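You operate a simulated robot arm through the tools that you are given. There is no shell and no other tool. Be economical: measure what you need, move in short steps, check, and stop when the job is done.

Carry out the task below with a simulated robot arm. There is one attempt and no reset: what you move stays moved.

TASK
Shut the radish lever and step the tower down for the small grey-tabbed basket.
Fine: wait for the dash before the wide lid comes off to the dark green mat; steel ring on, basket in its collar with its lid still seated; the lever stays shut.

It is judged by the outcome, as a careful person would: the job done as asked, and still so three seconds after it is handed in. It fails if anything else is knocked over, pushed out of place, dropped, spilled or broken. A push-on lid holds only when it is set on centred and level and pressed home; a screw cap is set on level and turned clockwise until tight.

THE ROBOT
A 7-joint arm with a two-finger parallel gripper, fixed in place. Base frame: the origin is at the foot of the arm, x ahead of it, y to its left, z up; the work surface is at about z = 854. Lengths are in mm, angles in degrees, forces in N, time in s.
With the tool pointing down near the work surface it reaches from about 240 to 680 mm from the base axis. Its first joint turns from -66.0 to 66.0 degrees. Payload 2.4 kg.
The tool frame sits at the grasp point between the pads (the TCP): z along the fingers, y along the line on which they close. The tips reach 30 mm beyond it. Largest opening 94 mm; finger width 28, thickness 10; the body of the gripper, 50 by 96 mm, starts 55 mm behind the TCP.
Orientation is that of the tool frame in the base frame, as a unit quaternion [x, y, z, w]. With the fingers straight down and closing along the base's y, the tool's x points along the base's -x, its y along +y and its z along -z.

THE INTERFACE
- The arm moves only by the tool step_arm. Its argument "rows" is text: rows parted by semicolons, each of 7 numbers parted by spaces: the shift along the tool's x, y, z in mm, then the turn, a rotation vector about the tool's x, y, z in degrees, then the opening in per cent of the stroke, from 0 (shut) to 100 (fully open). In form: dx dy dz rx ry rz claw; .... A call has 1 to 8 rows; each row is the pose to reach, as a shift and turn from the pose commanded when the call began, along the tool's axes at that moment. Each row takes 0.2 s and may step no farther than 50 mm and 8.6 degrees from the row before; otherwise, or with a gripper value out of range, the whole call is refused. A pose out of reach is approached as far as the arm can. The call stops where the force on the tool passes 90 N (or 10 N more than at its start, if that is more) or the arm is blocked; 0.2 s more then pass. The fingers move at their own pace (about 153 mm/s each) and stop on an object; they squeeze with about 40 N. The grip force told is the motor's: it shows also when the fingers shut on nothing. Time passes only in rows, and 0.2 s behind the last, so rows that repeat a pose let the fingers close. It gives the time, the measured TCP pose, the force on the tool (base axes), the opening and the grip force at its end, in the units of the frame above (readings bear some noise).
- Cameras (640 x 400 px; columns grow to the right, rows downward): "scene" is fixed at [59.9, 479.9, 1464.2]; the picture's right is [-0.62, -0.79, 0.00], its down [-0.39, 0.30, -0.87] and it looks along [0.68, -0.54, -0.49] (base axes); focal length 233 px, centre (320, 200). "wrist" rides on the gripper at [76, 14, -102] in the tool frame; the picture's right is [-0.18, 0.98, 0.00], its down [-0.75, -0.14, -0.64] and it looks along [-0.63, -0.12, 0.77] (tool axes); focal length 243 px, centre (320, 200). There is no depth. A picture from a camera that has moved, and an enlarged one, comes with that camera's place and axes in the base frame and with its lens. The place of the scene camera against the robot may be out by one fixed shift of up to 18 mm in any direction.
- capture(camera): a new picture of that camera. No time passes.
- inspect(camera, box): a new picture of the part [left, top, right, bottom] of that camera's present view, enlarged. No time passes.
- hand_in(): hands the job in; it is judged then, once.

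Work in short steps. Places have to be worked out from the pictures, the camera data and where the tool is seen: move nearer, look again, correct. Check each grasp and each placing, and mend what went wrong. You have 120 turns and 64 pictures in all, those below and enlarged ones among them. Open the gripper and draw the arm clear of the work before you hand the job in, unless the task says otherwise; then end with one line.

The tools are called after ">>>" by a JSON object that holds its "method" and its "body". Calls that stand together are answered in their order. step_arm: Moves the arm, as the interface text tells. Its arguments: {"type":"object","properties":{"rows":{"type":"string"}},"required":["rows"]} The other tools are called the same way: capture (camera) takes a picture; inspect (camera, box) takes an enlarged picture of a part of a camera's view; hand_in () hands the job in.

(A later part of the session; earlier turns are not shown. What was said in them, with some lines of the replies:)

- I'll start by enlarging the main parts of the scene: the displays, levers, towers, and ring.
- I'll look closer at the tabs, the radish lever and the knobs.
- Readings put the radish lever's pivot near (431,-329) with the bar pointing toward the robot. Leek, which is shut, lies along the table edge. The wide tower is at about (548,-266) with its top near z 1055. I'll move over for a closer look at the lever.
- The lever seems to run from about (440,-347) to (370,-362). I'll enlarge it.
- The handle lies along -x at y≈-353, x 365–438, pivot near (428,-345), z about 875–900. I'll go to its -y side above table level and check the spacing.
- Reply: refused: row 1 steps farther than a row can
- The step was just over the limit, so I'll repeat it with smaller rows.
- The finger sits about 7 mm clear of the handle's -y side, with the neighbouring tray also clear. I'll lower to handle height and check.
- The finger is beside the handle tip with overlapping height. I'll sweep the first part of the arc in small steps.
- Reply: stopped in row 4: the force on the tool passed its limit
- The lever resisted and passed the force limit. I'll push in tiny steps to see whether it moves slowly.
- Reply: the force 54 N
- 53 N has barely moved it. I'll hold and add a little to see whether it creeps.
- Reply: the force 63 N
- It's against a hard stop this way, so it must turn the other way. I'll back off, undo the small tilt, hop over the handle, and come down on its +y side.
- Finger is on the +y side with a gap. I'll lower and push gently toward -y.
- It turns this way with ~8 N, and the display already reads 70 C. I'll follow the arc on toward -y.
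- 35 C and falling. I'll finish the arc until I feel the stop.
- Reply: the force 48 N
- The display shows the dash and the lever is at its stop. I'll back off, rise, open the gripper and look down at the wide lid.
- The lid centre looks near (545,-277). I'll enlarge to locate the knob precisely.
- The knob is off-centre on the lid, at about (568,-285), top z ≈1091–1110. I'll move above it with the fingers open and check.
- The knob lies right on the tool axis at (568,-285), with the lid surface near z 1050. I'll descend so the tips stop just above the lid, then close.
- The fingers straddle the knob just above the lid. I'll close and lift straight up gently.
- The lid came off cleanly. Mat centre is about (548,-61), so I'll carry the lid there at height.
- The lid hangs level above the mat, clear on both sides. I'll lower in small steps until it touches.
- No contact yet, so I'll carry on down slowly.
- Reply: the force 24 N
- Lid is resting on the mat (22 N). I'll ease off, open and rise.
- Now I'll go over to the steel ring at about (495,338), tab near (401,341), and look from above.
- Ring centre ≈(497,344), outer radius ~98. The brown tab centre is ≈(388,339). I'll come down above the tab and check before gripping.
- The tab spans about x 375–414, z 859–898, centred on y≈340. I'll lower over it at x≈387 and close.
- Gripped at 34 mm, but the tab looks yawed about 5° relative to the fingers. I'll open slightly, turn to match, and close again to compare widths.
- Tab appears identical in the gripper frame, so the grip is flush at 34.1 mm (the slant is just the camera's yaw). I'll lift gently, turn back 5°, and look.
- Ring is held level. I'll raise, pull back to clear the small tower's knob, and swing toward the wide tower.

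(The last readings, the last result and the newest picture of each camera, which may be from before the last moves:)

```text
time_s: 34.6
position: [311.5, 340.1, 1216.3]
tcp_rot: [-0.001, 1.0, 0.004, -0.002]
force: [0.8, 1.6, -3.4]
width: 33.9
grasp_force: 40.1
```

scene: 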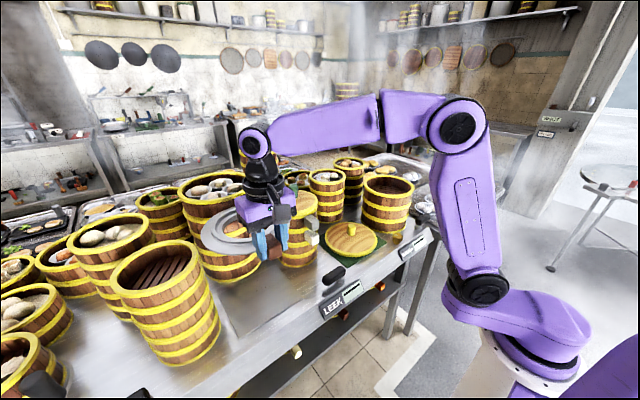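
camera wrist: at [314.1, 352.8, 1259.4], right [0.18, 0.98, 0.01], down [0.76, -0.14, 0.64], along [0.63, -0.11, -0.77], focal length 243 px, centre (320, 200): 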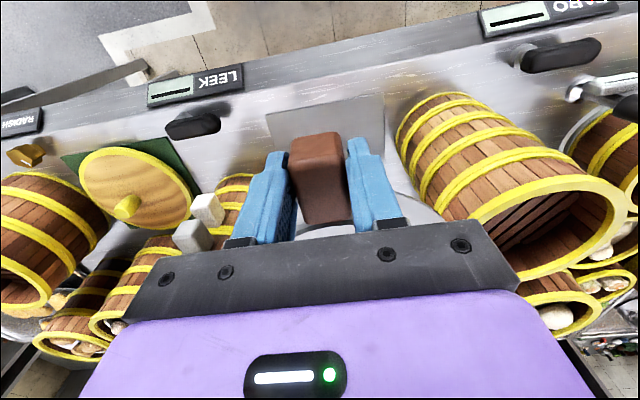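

Back at y=340 and clear. I'll swing over in y now.

>>> {"method": "step_arm", "body": {"rows": "0 -40 0 0 0 0 0;0 -85 0 0 0 0 0;0 -130 0 0 0 0 0;0 -175 0 0 0 0 0;0 -220 0 0 0 0 0;0 -265 0 0 0 0 0;0 -310 0 0 0 0 0;0 -340 0 0 0 0 0"}}

>>> {"method": "step_arm", "body": {"rows": "0 -40 0 0 0 0 0;0 -85 0 0 0 0 0;-15 -125 0 0 0 0 0;-35 -165 0 0 0 0 0;-60 -205 0 0 0 0 0;-90 -240 5 0 0 0 0;-115 -270 15 0 0 0 0;-139 -288 30 0 0 0 0"}}

>>> {"method": "inspect", "body": {"camera": "scene", "box": [340, 130, 440, 250]}}

>>> {"method": "capture", "body": {"camera": "wrist"}}

```text
time_s: 36.4
position: [311.7, 1.9, 1212.2]
tcp_rot: [-0.001, 1.0, 0.004, -0.002]
force: [-0.2, -0.7, -3.3]
width: 34.1
grasp_force: 39.9
```

```text
time_s: 38.2
position: [453.3, -287.4, 1176.8]
tcp_rot: [-0.001, 1.0, 0.005, -0.002]
force: [-0.1, -0.5, -2.8]
width: 34.2
grasp_force: 39.8
```

```text
3.33 times, centred on (390, 190) of scene
camera zoom: at [60.0, 479.9, 1464.2], right [-0.62, -0.79, 0.0], down [-0.39, 0.3, -0.87], along [0.68, -0.54, -0.49], focal length 776 px, centre (87, 233)
```

zoom: 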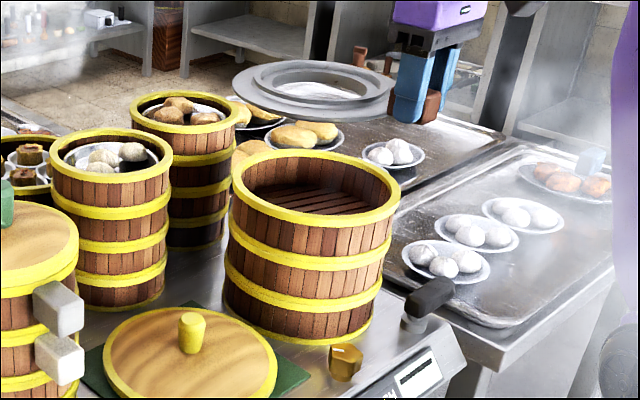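

```text
18 pictures are left
camera wrist: at [378.1, -273.0, 1279.5], right [0.18, 0.98, 0.01], down [0.76, -0.14, 0.64], along [0.63, -0.11, -0.77], focal length 243 px, centre (320, 200)
```

wrist: 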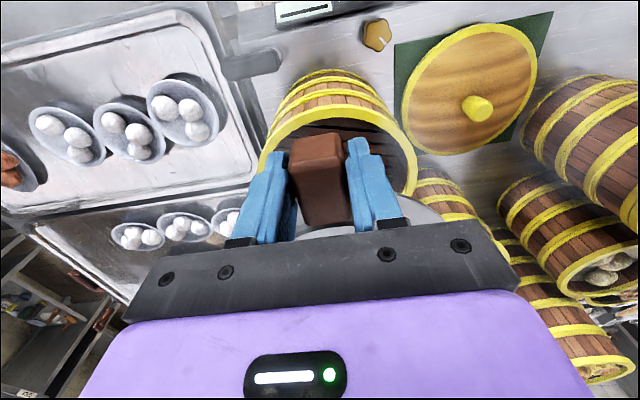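

Re-deriving from edge points, the tower rim centre is about (558,-283) with r≈98. The ring centre sits ~126 mm ahead of the TCP. I'll shift back ~17 mm in x, +4 in y, lower to just above the rim and compare.

>>> {"method": "step_arm", "body": {"rows": "9 2 20 0 0 0 0;17 4 45 0 0 0 0;17 4 68 0 0 0 0;17 4 88 0 0 0 0"}}

>>> {"method": "inspect", "body": {"camera": "scene", "box": [345, 150, 435, 230]}}

>>> {"method": "capture", "body": {"camera": "wrist"}}

```text
time_s: 39.2
position: [436.2, -281.6, 1090.7]
tcp_rot: [-0.001, 1.0, 0.004, -0.002]
force: [0.6, 0.4, -3.6]
width: 34.2
grasp_force: 40.6
```

```text
5.00 times, centred on (390, 190) of scene
camera zoom: at [60.0, 479.9, 1464.2], right [-0.62, -0.79, 0.0], down [-0.39, 0.3, -0.87], along [0.68, -0.54, -0.49], focal length 1165 px, centre (-30, 250)
```

zoom: 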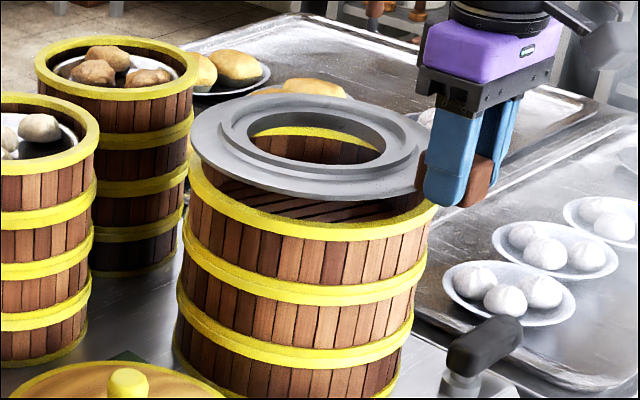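

```text
16 pictures are left
camera wrist: at [360.8, -268.1, 1192.0], right [0.18, 0.98, 0.01], down [0.76, -0.14, 0.64], along [0.63, -0.11, -0.77], focal length 243 px, centre (320, 200)
```

wrist: 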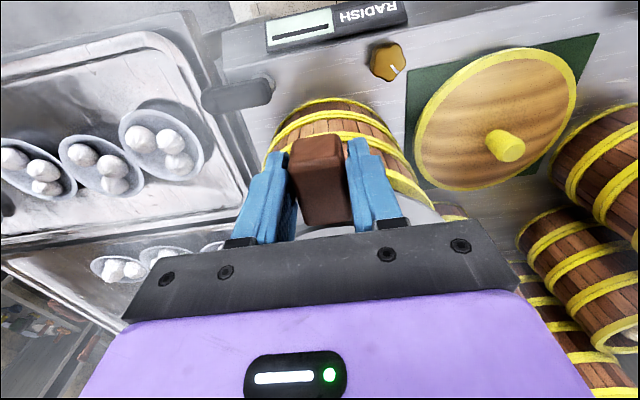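

The ring needs roughly (-7,-3) mm by comparing its edges against the rim. I'll shift, lower to just above the rim, and look again.

>>> {"method": "step_arm", "body": {"rows": "4 -2 0 0 0 0 0;7 -3 5 0 0 0 0;7 -3 12 0 0 0 0"}}

>>> {"method": "inspect", "body": {"camera": "scene", "box": [355, 160, 425, 210]}}

```text
time_s: 40.0
position: [427.5, -285.0, 1079.5]
tcp_rot: [-0.001, 1.0, 0.005, -0.001]
force: [-0.2, 0.8, -2.8]
width: 34.0
grasp_force: 39.4
```

```text
8.00 times, centred on (390, 185) of scene
camera zoom: at [60.0, 479.9, 1464.2], right [-0.62, -0.79, 0.0], down [-0.39, 0.3, -0.87], along [0.68, -0.54, -0.49], focal length 1864 px, centre (-240, 320)
```

zoom: 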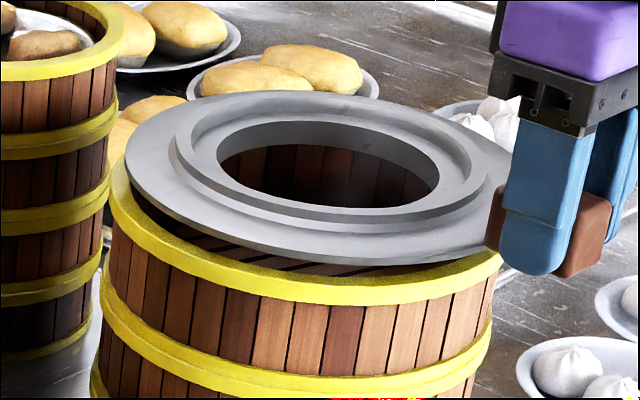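

The ring now looks nearly concentric, perhaps 2–3 mm too far right. I'll nudge (+1.5,+2) and lower slowly until contact.

>>> {"method": "step_arm", "body": {"rows": "-1.5 2 3 0 0 0 0;-1.5 2 6 0 0 0 0;-1.5 2 9 0 0 0 0;-1.5 2 11 0 0 0 0;-1.5 2 13 0 0 0 0"}}

>>> {"method": "inspect", "body": {"camera": "scene", "box": [355, 160, 425, 210]}}

```text
time_s: 41.2
position: [431.6, -284.5, 1066.2]
tcp_rot: [-0.002, 1.0, 0.003, 0.001]
force: [11.3, -3.2, 9.0]
width: 34.3
grasp_force: 39.9
```

```text
8.00 times, centred on (390, 185) of scene
camera zoom: at [60.1, 479.9, 1464.2], right [-0.62, -0.79, 0.0], down [-0.39, 0.3, -0.87], along [0.68, -0.54, -0.49], focal length 1864 px, centre (-240, 320)
```

zoom: 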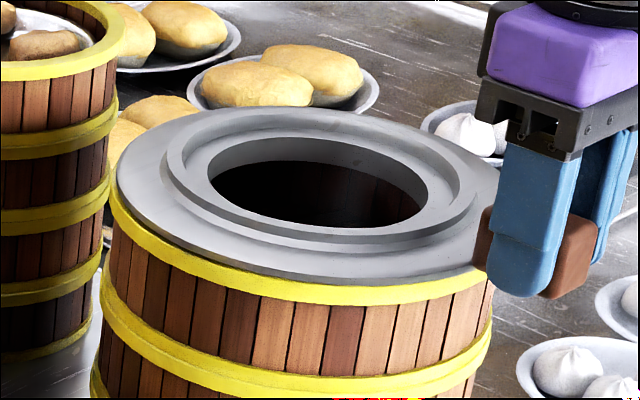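

Contact at 9 N with slight +x push: the ring is entering the rim. I'll follow that +1 mm and press a bit further.

>>> {"method": "step_arm", "body": {"rows": "-2.5 0 0 0 0 0 0;-2.5 0 2 0 0 0 0;-2.5 0 4 0 0 0 0;-2.5 0 6 0 0 0 0"}}

>>> {"method": "inspect", "body": {"camera": "scene", "box": [355, 160, 425, 210]}}

```text
time_s: 42.2
position: [430.8, -283.5, 1062.3]
tcp_rot: [-0.001, 1.0, 0.004, -0.001]
force: [0.2, 3.4, 25.7]
width: 34.0
grasp_force: 39.6
```

```text
8.00 times, centred on (390, 185) of scene
camera zoom: at [59.5, 480.3, 1464.1], right [-0.62, -0.79, 0.0], down [-0.39, 0.3, -0.87], along [0.68, -0.54, -0.49], focal length 1864 px, centre (-240, 320)
```

zoom: 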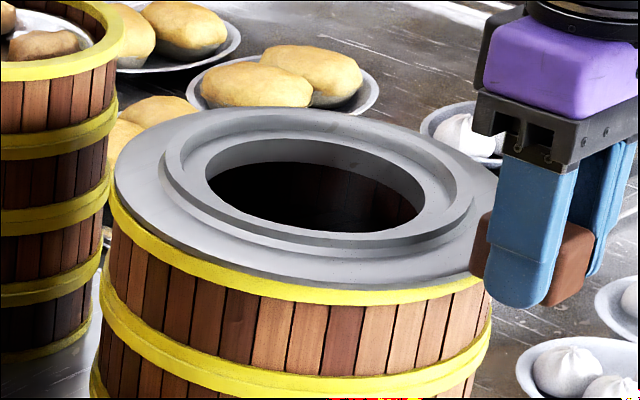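

Horizontal force vanished and 26 N is vertical: the ring is flush on the rim. I'll open and lift clear, then head toward the small tower.

>>> {"method": "step_arm", "body": {"rows": "0 0 -3 0 0 0 0;0 0 -3 0 0 0 60;0 0 -3 0 0 0 60;5 0 -30 0 0 0 60;15 0 -70 0 0 0 60;40 0 -110 0 0 0 60;60 30 -140 0 0 0 60;60 75 -140 0 0 0 60"}}

>>> {"method": "step_arm", "body": {"rows": "0 45 0 0 0 0 60;0 90 0 0 0 0 60;0 135 0 0 0 0 60;0 180 0 0 0 0 60;-10 225 0 0 0 0 60;-25 265 0 0 0 0 100;-40 305 0 0 0 0 100;-60 345 0 0 0 0 100"}}

>>> {"method": "capture", "body": {"camera": "wrist"}}

>>> {"method": "capture", "body": {"camera": "scene"}}

```text
time_s: 44.0
position: [371.6, -207.4, 1200.2]
tcp_rot: [0.0, 1.0, 0.005, -0.003]
force: [-0.2, 0.1, 1.0]
width: 56.3
grasp_force: 0.1
```

```text
time_s: 45.8
position: [430.1, 138.2, 1203.1]
tcp_rot: [-0.002, 1.0, 0.005, -0.001]
force: [0.3, 0.3, 0.6]
width: 93.8
grasp_force: 0.0
```

```text
12 pictures are left
camera wrist: at [355.1, 151.8, 1304.1], right [0.18, 0.98, 0.01], down [0.76, -0.15, 0.64], along [0.63, -0.11, -0.77], focal length 243 px, centre (320, 200)
```

wrist: 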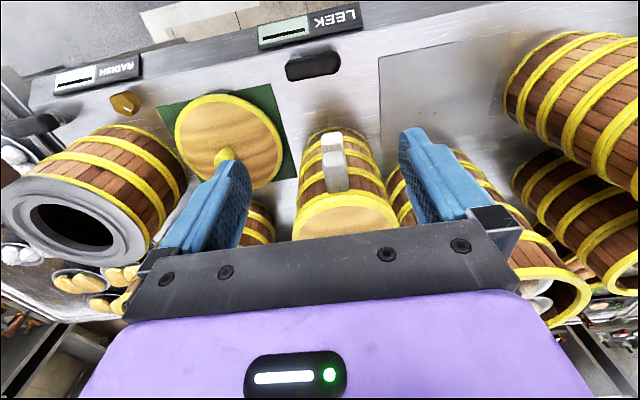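

```text
11 pictures are left
```

scene: 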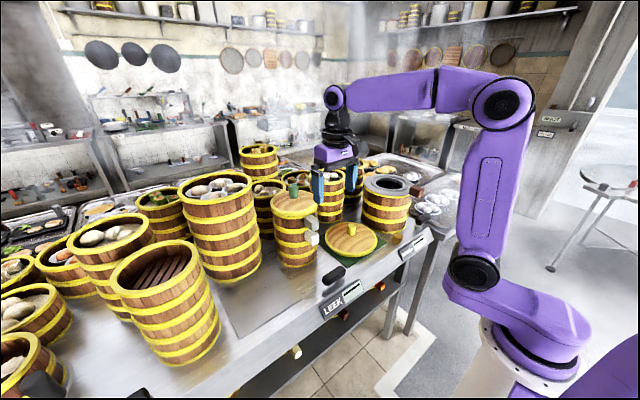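

The ring sits on the tower. Grey tab triangulates to about x 508–547, y≈141, top z≈1056. I'll move above it and check.

>>> {"method": "step_arm", "body": {"rows": "-30 1 20 0 0 0 80;-60 2 45 0 0 0 60;-90 3 75 0 0 0 60;-90 3 98 0 0 0 60"}}

>>> {"method": "capture", "body": {"camera": "wrist"}}

```text
time_s: 46.8
position: [519.7, 140.0, 1104.8]
tcp_rot: [-0.001, 1.0, 0.005, -0.002]
force: [0.0, 0.5, 0.0]
width: 56.6
grasp_force: 0.0
```

```text
10 pictures are left
camera wrist: at [445.6, 153.6, 1206.4], right [0.18, 0.98, 0.01], down [0.76, -0.14, 0.64], along [0.63, -0.11, -0.77], focal length 243 px, centre (320, 200)
```

wrist: 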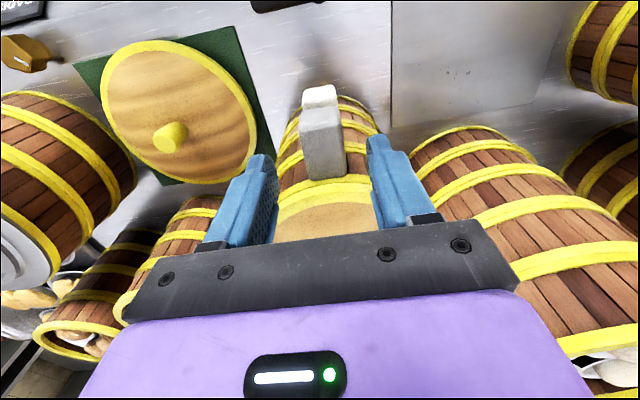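

The grey tab spans x≈511–550, y≈143, yawed about 4° clockwise. I'll turn 4°, centre over it, lower and close.

>>> {"method": "step_arm", "body": {"rows": "-3 2 10 0 0 4 60;-6 3.3 25 0 0 4 60;-6 3.3 40 0 0 4 60;-6 3.3 53 0 0 4 60;-6 3.3 53 0 0 4 20;-6 3.3 53 0 0 4 0;-6 3.3 53 0 0 4 0"}}

>>> {"method": "capture", "body": {"camera": "wrist"}}

```text
time_s: 48.4
position: [528.1, 143.4, 1052.2]
tcp_rot: [0.033, 0.999, 0.005, -0.002]
force: [1.1, 1.3, 0.9]
width: 34.0
grasp_force: 40.2
```

```text
9 pictures are left
camera wrist: at [454.0, 162.9, 1154.0], right [0.25, 0.97, 0.01], down [0.74, -0.2, 0.64], along [0.62, -0.15, -0.77], focal length 243 px, centre (320, 200)
```

wrist: 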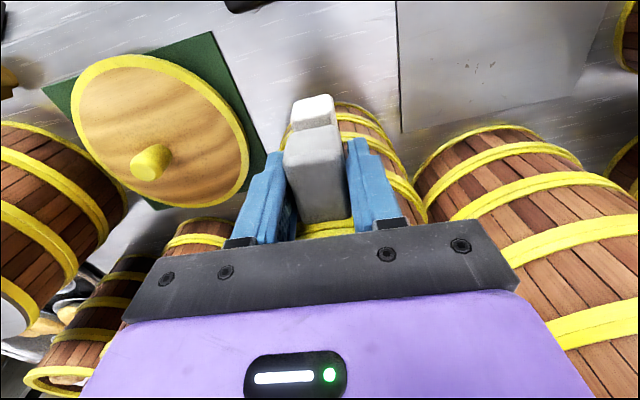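

Grip is solid at 34 mm, squarely on the grey tab. I'll lift slowly a few mm and check force and that only the top basket comes.

>>> {"method": "step_arm", "body": {"rows": "0 0 -3 0 0 0 0;0 0 -8 0 0 0 0;0 0 -14 0 0 0 0;0 0 -22 0 0 0 0;0 0 -35 0 0 0 0;0 0 -55 0 0 0 0;0 0 -85 0 0 0 0"}}

>>> {"method": "inspect", "body": {"camera": "scene", "box": [240, 120, 400, 280]}}

```text
time_s: 50.0
position: [528.7, 143.6, 1138.4]
tcp_rot: [0.034, 0.999, 0.004, -0.003]
force: [-0.2, -1.5, -3.1]
width: 34.0
grasp_force: 39.6
```

```text
2.50 times, centred on (320, 200) of scene
camera zoom: at [60.0, 479.9, 1464.2], right [-0.62, -0.79, 0.0], down [-0.39, 0.3, -0.87], along [0.68, -0.54, -0.49], focal length 582 px, centre (320, 200)
```

zoom: 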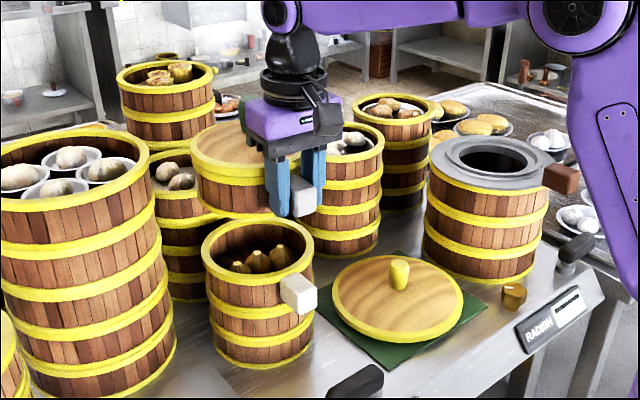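

Only the grey-tabbed basket came, lid seated and level, and its tower is undisturbed. I'll raise further, then carry it -y while turning back 4°.

>>> {"method": "step_arm", "body": {"rows": "0 0 -35 0 0 0 0;0 0 -70 0 0 0 0;20 -35 -75 0 0 -1 0;40 -75 -75 0 0 -3 0;55 -115 -75 0 0 -4 0"}}

```text
time_s: 51.2
position: [462.5, 30.6, 1212.5]
tcp_rot: [-0.001, 1.0, 0.004, -0.003]
force: [0.1, 0.4, -3.2]
width: 34.1
grasp_force: 40.5
```

Aligned again at y=31. I'll carry on to the ring tower, then lower to hover just above the collar.

>>> {"method": "step_arm", "body": {"rows": "1 -35 0 0 0 0 0;2 -78 0 0 0 0 0;3 -121 0 0 0 0 0;4 -164 0 0 0 0 0;5 -207 0 0 0 0 0;5 -250 0 0 0 0 0;5 -288 0 0 0 0 0;5 -314 0 0 0 0 0"}}

>>> {"method": "step_arm", "body": {"rows": "0 0 25 0 0 0 0;0 0 50 0 0 0 0;0 0 70 0 0 0 0"}}

>>> {"method": "inspect", "body": {"camera": "scene", "box": [350, 140, 430, 220]}}

```text
time_s: 53.0
position: [460.0, -280.8, 1209.3]
tcp_rot: [-0.001, 1.0, 0.005, -0.003]
force: [0.3, 0.8, -2.5]
width: 34.1
grasp_force: 40.2
```

```text
time_s: 53.8
position: [460.2, -281.5, 1140.1]
tcp_rot: [-0.001, 1.0, 0.004, -0.001]
force: [0.7, 0.9, -2.9]
width: 33.7
grasp_force: 40.1
```

```text
5.00 times, centred on (390, 180) of scene
camera zoom: at [60.0, 479.9, 1464.2], right [-0.62, -0.79, 0.0], down [-0.39, 0.3, -0.87], along [0.68, -0.54, -0.49], focal length 1165 px, centre (-30, 300)
```

zoom: 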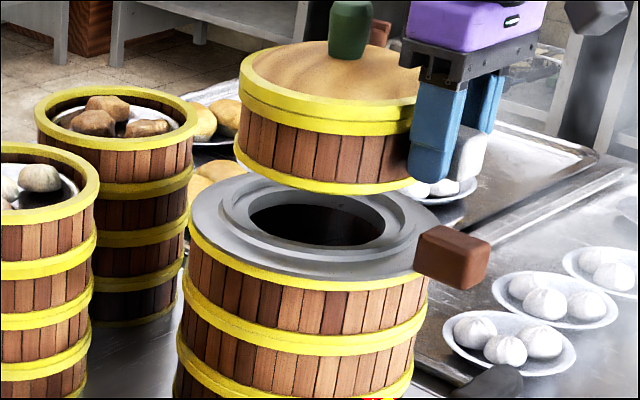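

By image geometry the basket bottom is ~56 mm above the collar seat and already nearly concentric. I'll lower 38 mm and look again before fine alignment.

>>> {"method": "step_arm", "body": {"rows": "0 0 13 0 0 0 0;0 0 26 0 0 0 0;0 0 38 0 0 0 0"}}

>>> {"method": "inspect", "body": {"camera": "scene", "box": [355, 155, 425, 205]}}

```text
time_s: 54.6
position: [459.2, -281.2, 1100.4]
tcp_rot: [0.0, 1.0, 0.005, -0.003]
force: [0.7, 0.2, -3.6]
width: 33.9
grasp_force: 40.2
```

```text
8.00 times, centred on (390, 180) of scene
camera zoom: at [60.0, 479.9, 1464.2], right [-0.62, -0.79, 0.0], down [-0.39, 0.3, -0.87], along [0.68, -0.54, -0.49], focal length 1864 px, centre (-240, 360)
```

zoom: 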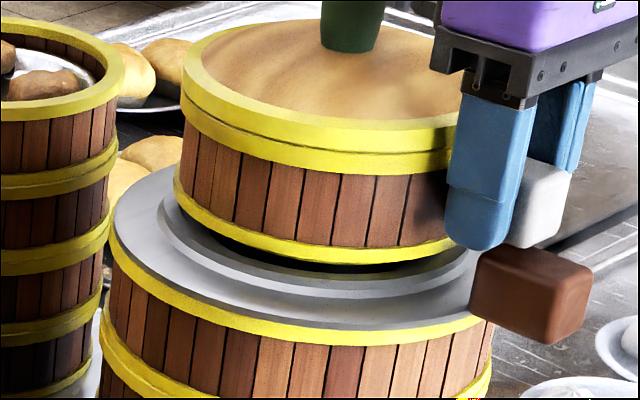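

Concentric, but I notice the basket's grey tab is directly above the ring's brown tab and would land on it. I'll lift 25 mm and turn the basket ~32° clockwise about its centre so the tabs miss each other.

>>> {"method": "step_arm", "body": {"rows": "0 0 -25 0 0 0 0;-0.9 13.2 -25 0 0 8 0;-3.7 26.2 -25 0 0 16 0;-8.2 38.6 -25 0 0 24 0;-14.4 50.3 -25 0 0 32 0;-14.4 50.3 -10 0 0 32 0;-14.4 50.3 0 0 0 32 0"}}

>>> {"method": "inspect", "body": {"camera": "scene", "box": [355, 155, 425, 205]}}

```text
time_s: 56.2
position: [475.4, -232.3, 1100.6]
tcp_rot: [0.276, 0.961, 0.003, -0.004]
force: [-0.5, 0.0, -2.9]
width: 33.8
grasp_force: 39.4
```

```text
8.00 times, centred on (390, 180) of scene
camera zoom: at [60.0, 479.9, 1464.2], right [-0.62, -0.79, 0.0], down [-0.39, 0.3, -0.87], along [0.68, -0.54, -0.49], focal length 1864 px, centre (-240, 360)
```

zoom: 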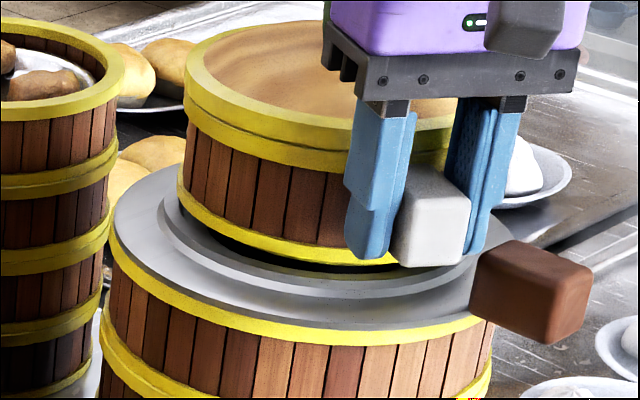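

The tabs now miss each other and the basket is still concentric within ~2 mm. I'll nudge about 1.5 mm left in view and lower gently to contact.

>>> {"method": "step_arm", "body": {"rows": "0 1.5 5 0 0 0 0;0 1.5 9 0 0 0 0;0 1.5 12 0 0 0 0;0 1.5 14 0 0 0 0;0 1.5 16 0 0 0 0"}}

>>> {"method": "inspect", "body": {"camera": "scene", "box": [355, 155, 425, 205]}}

```text
time_s: 57.4
position: [475.9, -230.2, 1087.5]
tcp_rot: [0.275, 0.961, 0.002, 0.0]
force: [-4.7, 1.9, 34.7]
width: 33.8
grasp_force: 39.9
```

```text
8.00 times, centred on (390, 180) of scene
camera zoom: at [59.2, 480.3, 1464.1], right [-0.62, -0.79, 0.0], down [-0.39, 0.3, -0.87], along [0.68, -0.54, -0.49], focal length 1864 px, centre (-240, 360)
```

zoom: 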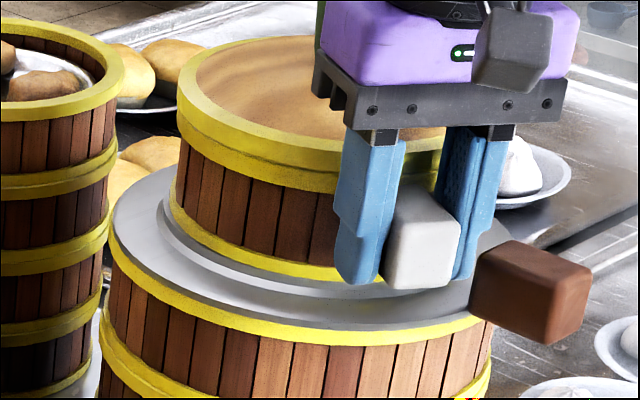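

It's touching at 35 N with a push of (-x,+y), and about 5 mm still to drop: it is resting on the collar's far wall. I'll lift 3 mm, shift 3.5 mm toward the tab side, and lower again.

>>> {"method": "step_arm", "body": {"rows": "0 0 -5 0 0 0 0;3.5 0.4 -5 0 0 0 0;3.5 0.4 -3 0 0 0 0;3.5 0.4 -1 0 0 0 0;3.5 0.4 1 0 0 0 0"}}

```text
time_s: 58.6
position: [473.4, -228.6, 1086.9]
tcp_rot: [0.275, 0.961, 0.002, 0.002]
force: [8.2, -5.7, 23.6]
width: 34.4
grasp_force: 39.9
```

Now the push is reversed, so the centre lies between. I'll go back 2 mm and press lightly again.

>>> {"method": "step_arm", "body": {"rows": "0 0 -5 0 0 0 0;-2 0 -5 0 0 0 0;-2 0 -2 0 0 0 0;-2 0 0 0 0 0 0;-2 0 2 0 0 0 0"}}

>>> {"method": "inspect", "body": {"camera": "scene", "box": [370, 165, 410, 195]}}

```text
time_s: 59.8
position: [473.7, -228.8, 1084.8]
tcp_rot: [0.274, 0.962, 0.003, -0.001]
force: [-7.6, 3.8, 34.4]
width: 34.0
grasp_force: 39.7
```

```text
13.33 times, centred on (390, 180) of scene
camera zoom: at [59.1, 480.3, 1464.1], right [-0.62, -0.79, 0.0], down [-0.39, 0.3, -0.87], along [0.68, -0.54, -0.49], focal length 3106 px, centre (-613, 467)
```

zoom: 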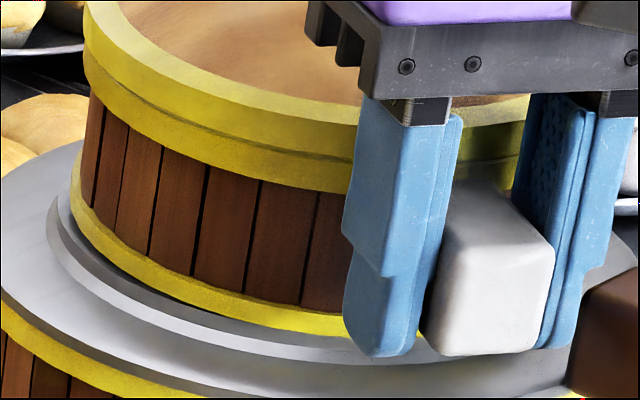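

The band's bottom is now partly hidden inside the collar wall, TCP 2.7 mm lower than before. A slight push toward the tab remains; I'll relax, shift 1 mm with it, and press again.

>>> {"method": "step_arm", "body": {"rows": "0 0 -3 0 0 0 0;1 0 -3 0 0 0 0;1 0 -1 0 0 0 0;1 0 1 0 0 0 0;1 0 3 0 0 0 0"}}

```text
time_s: 61.0
position: [472.2, -228.3, 1080.4]
tcp_rot: [0.274, 0.962, 0.003, -0.002]
force: [-6.0, 3.8, 34.3]
width: 33.8
grasp_force: 40.0
```

It dropped another 4 mm. I'll follow the same small push once more and see whether it bottoms.

>>> {"method": "step_arm", "body": {"rows": "0 0 -2 0 0 0 0;0.7 0 -2 0 0 0 0;0.7 0 0 0 0 0 0;0.7 0 1 0 0 0 0;0.7 0 2 0 0 0 0"}}

>>> {"method": "inspect", "body": {"camera": "scene", "box": [360, 155, 420, 200]}}

```text
time_s: 62.2
position: [472.6, -228.3, 1079.2]
tcp_rot: [0.275, 0.962, 0.003, -0.001]
force: [-4.7, 1.8, 32.9]
width: 34.1
grasp_force: 39.9
```

```text
8.89 times, centred on (390, 178) of scene
camera zoom: at [59.2, 480.2, 1464.1], right [-0.62, -0.79, 0.0], down [-0.39, 0.3, -0.87], along [0.68, -0.54, -0.49], focal length 2071 px, centre (-302, 400)
```

zoom: 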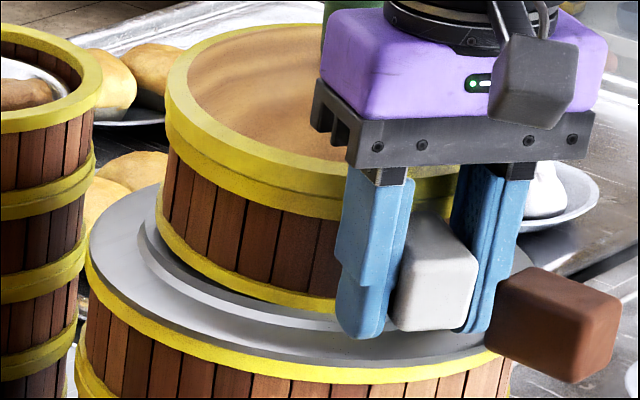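

The fingers have actually slipped down the tab a few mm, so the basket likely still rests on the collar wall. It appears displaced away from the camera. I'll lift it clear, shift 5 mm toward the tab side and 1.5 mm left, and probe lightly.

>>> {"method": "step_arm", "body": {"rows": "0 0 -6 0 0 0 0;0 0 -13 0 0 0 0;5 1.5 -13 0 0 0 0;5 1.5 -9 0 0 0 0;5 1.5 -5 0 0 0 0;5 1.5 -3 0 0 0 0;5 1.5 -1.5 0 0 0 0;5 1.5 -1.5 0 0 0 0"}}

```text
time_s: 64.0
position: [470.6, -225.8, 1078.8]
tcp_rot: [0.276, 0.961, 0.002, 0.001]
force: [10.9, -9.6, 14.3]
width: 34.0
grasp_force: 39.2
```

There's a firm sideways reaction (11,-10) N after a purely vertical descent, which suggests the basket is against the inside of the collar wall. I'll raise 2.5 mm without shifting to see whether the wall still holds it.

>>> {"method": "step_arm", "body": {"rows": "0 0 -1.5 0 0 0 0;0 0 -2.5 0 0 0 0;0 0 -2.5 0 0 0 0"}}

```text
time_s: 64.8
position: [469.4, -224.9, 1081.1]
tcp_rot: [0.275, 0.961, 0.004, -0.004]
force: [7.6, -8.3, 4.5]
width: 34.1
grasp_force: 40.0
```

Still held sideways, so the basket is too far toward the tab side. I'll move 2.7 mm back along that push and lower again.

>>> {"method": "step_arm", "body": {"rows": "0 0 -5 0 0 0 0;-2.7 -0.8 -5 0 0 0 0;-2.7 -0.8 -2 0 0 0 0;-2.7 -0.8 0 0 0 0 0;-2.7 -0.8 2 0 0 0 0;-2.7 -0.8 2 0 0 0 0"}}

```text
time_s: 66.2
position: [469.6, -228.0, 1078.7]
tcp_rot: [0.275, 0.961, 0.004, -0.003]
force: [0.3, -0.9, -3.0]
width: 34.1
grasp_force: 40.0
```

No contact now at a height where it was previously blocked, so it's entering the collar freely. I'll continue down.

>>> {"method": "step_arm", "body": {"rows": "0 0 1 0 0 0 0;0 0 2 0 0 0 0;0 0 3 0 0 0 0;0 0 3 0 0 0 0"}}

```text
time_s: 67.2
position: [471.0, -226.4, 1076.4]
tcp_rot: [0.274, 0.962, 0.004, -0.002]
force: [3.3, -2.6, 4.1]
width: 34.0
grasp_force: 39.7
```

Light contact with a small push back; I'll adjust 0.7 mm and continue.

>>> {"method": "step_arm", "body": {"rows": "-0.7 0 0 0 0 0 0;-0.7 0 1 0 0 0 0;-0.7 0 2 0 0 0 0;-0.7 0 2 0 0 0 0"}}

```text
time_s: 68.2
position: [469.9, -227.7, 1076.6]
tcp_rot: [0.275, 0.961, 0.003, -0.001]
force: [-4.5, 1.6, 23.5]
width: 33.9
grasp_force: 39.7
```

Bottomed at 1076.6 with 23 N, nearly vertical. I'll take a close look at the base of the basket.

>>> {"method": "inspect", "body": {"camera": "scene", "box": [362, 162, 418, 198]}}

```text
11.11 times, centred on (390, 180) of scene
camera zoom: at [59.4, 480.2, 1464.1], right [-0.62, -0.79, 0.0], down [-0.39, 0.3, -0.87], along [0.68, -0.54, -0.49], focal length 2588 px, centre (-458, 422)
```

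zoom: 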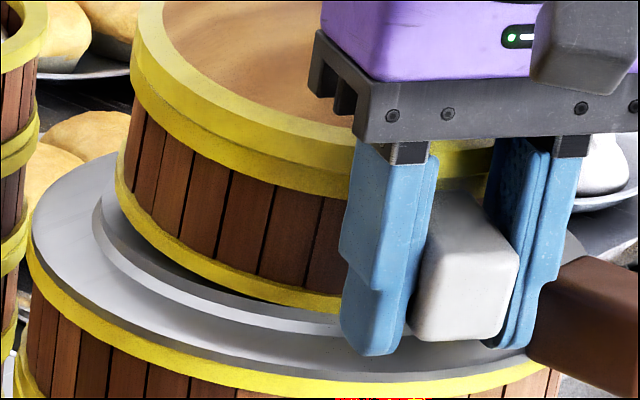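

The band has sunk about 4–5 mm into the collar (lid and tab also ~4 mm lower than at first contact), which matches the expected seat depth. I'll relax, open slightly, and withdraw straight up.

>>> {"method": "step_arm", "body": {"rows": "0 0 -2.5 0 0 0 0;0 0 -2.5 0 0 0 50;0 0 -2.5 0 0 0 50;0 0 -2.5 0 0 0 50;3 0 -20 0 0 0 50;5 0 -50 0 0 0 50;10 0 -90 0 0 0 50;20 0 -130 0 0 0 50"}}

```text
time_s: 70.0
position: [452.6, -217.1, 1204.0]
tcp_rot: [0.275, 0.961, 0.004, -0.002]
force: [0.0, 1.3, -0.2]
width: 47.0
grasp_force: 0.0
```

Released cleanly. I'll draw back clear of the view and then use the last picture on the result.

>>> {"method": "step_arm", "body": {"rows": "25 0 -20 0 0 0 50;55 0 -40 0 0 0 50;80 0 -60 0 0 0 50;80 0 -60 0 0 -8 50;80 0 -60 0 0 -16 50"}}

>>> {"method": "inspect", "body": {"camera": "scene", "box": [345, 150, 445, 230]}}

```text
time_s: 71.2
position: [386.2, -176.5, 1265.8]
tcp_rot: [0.137, 0.991, 0.004, -0.003]
force: [0.6, 0.1, 0.0]
width: 47.1
grasp_force: 0.0
```

```text
5.00 times, centred on (395, 190) of scene
camera zoom: at [59.9, 479.9, 1464.2], right [-0.62, -0.79, 0.0], down [-0.39, 0.3, -0.87], along [0.68, -0.54, -0.49], focal length 1165 px, centre (-55, 250)
```

zoom: 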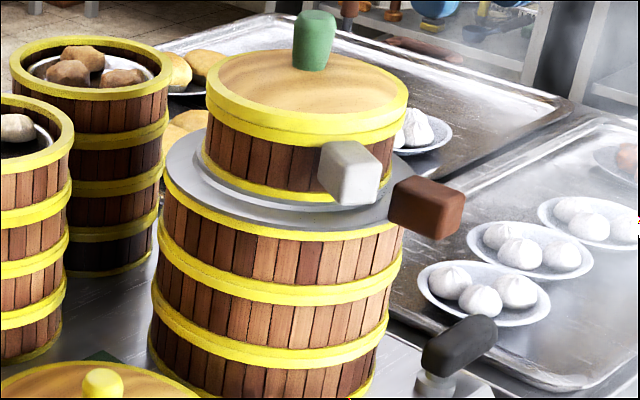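

The picture shows the basket level inside the collar with its lid on, the ring flush and the lever still shut. The arm is clear with the gripper open, so I'm handing in.

>>> {"method": "hand_in", "body": {}}

```text
The job is handed in.
```

I shut the radish lever and waited for the dash before moving the wide lid to the dark green mat. The steel ring is on the tower, with the grey-tabbed basket in its collar and its lid still on; I judged that seating from the last picture and force readings, and did not press the basket down to test it.
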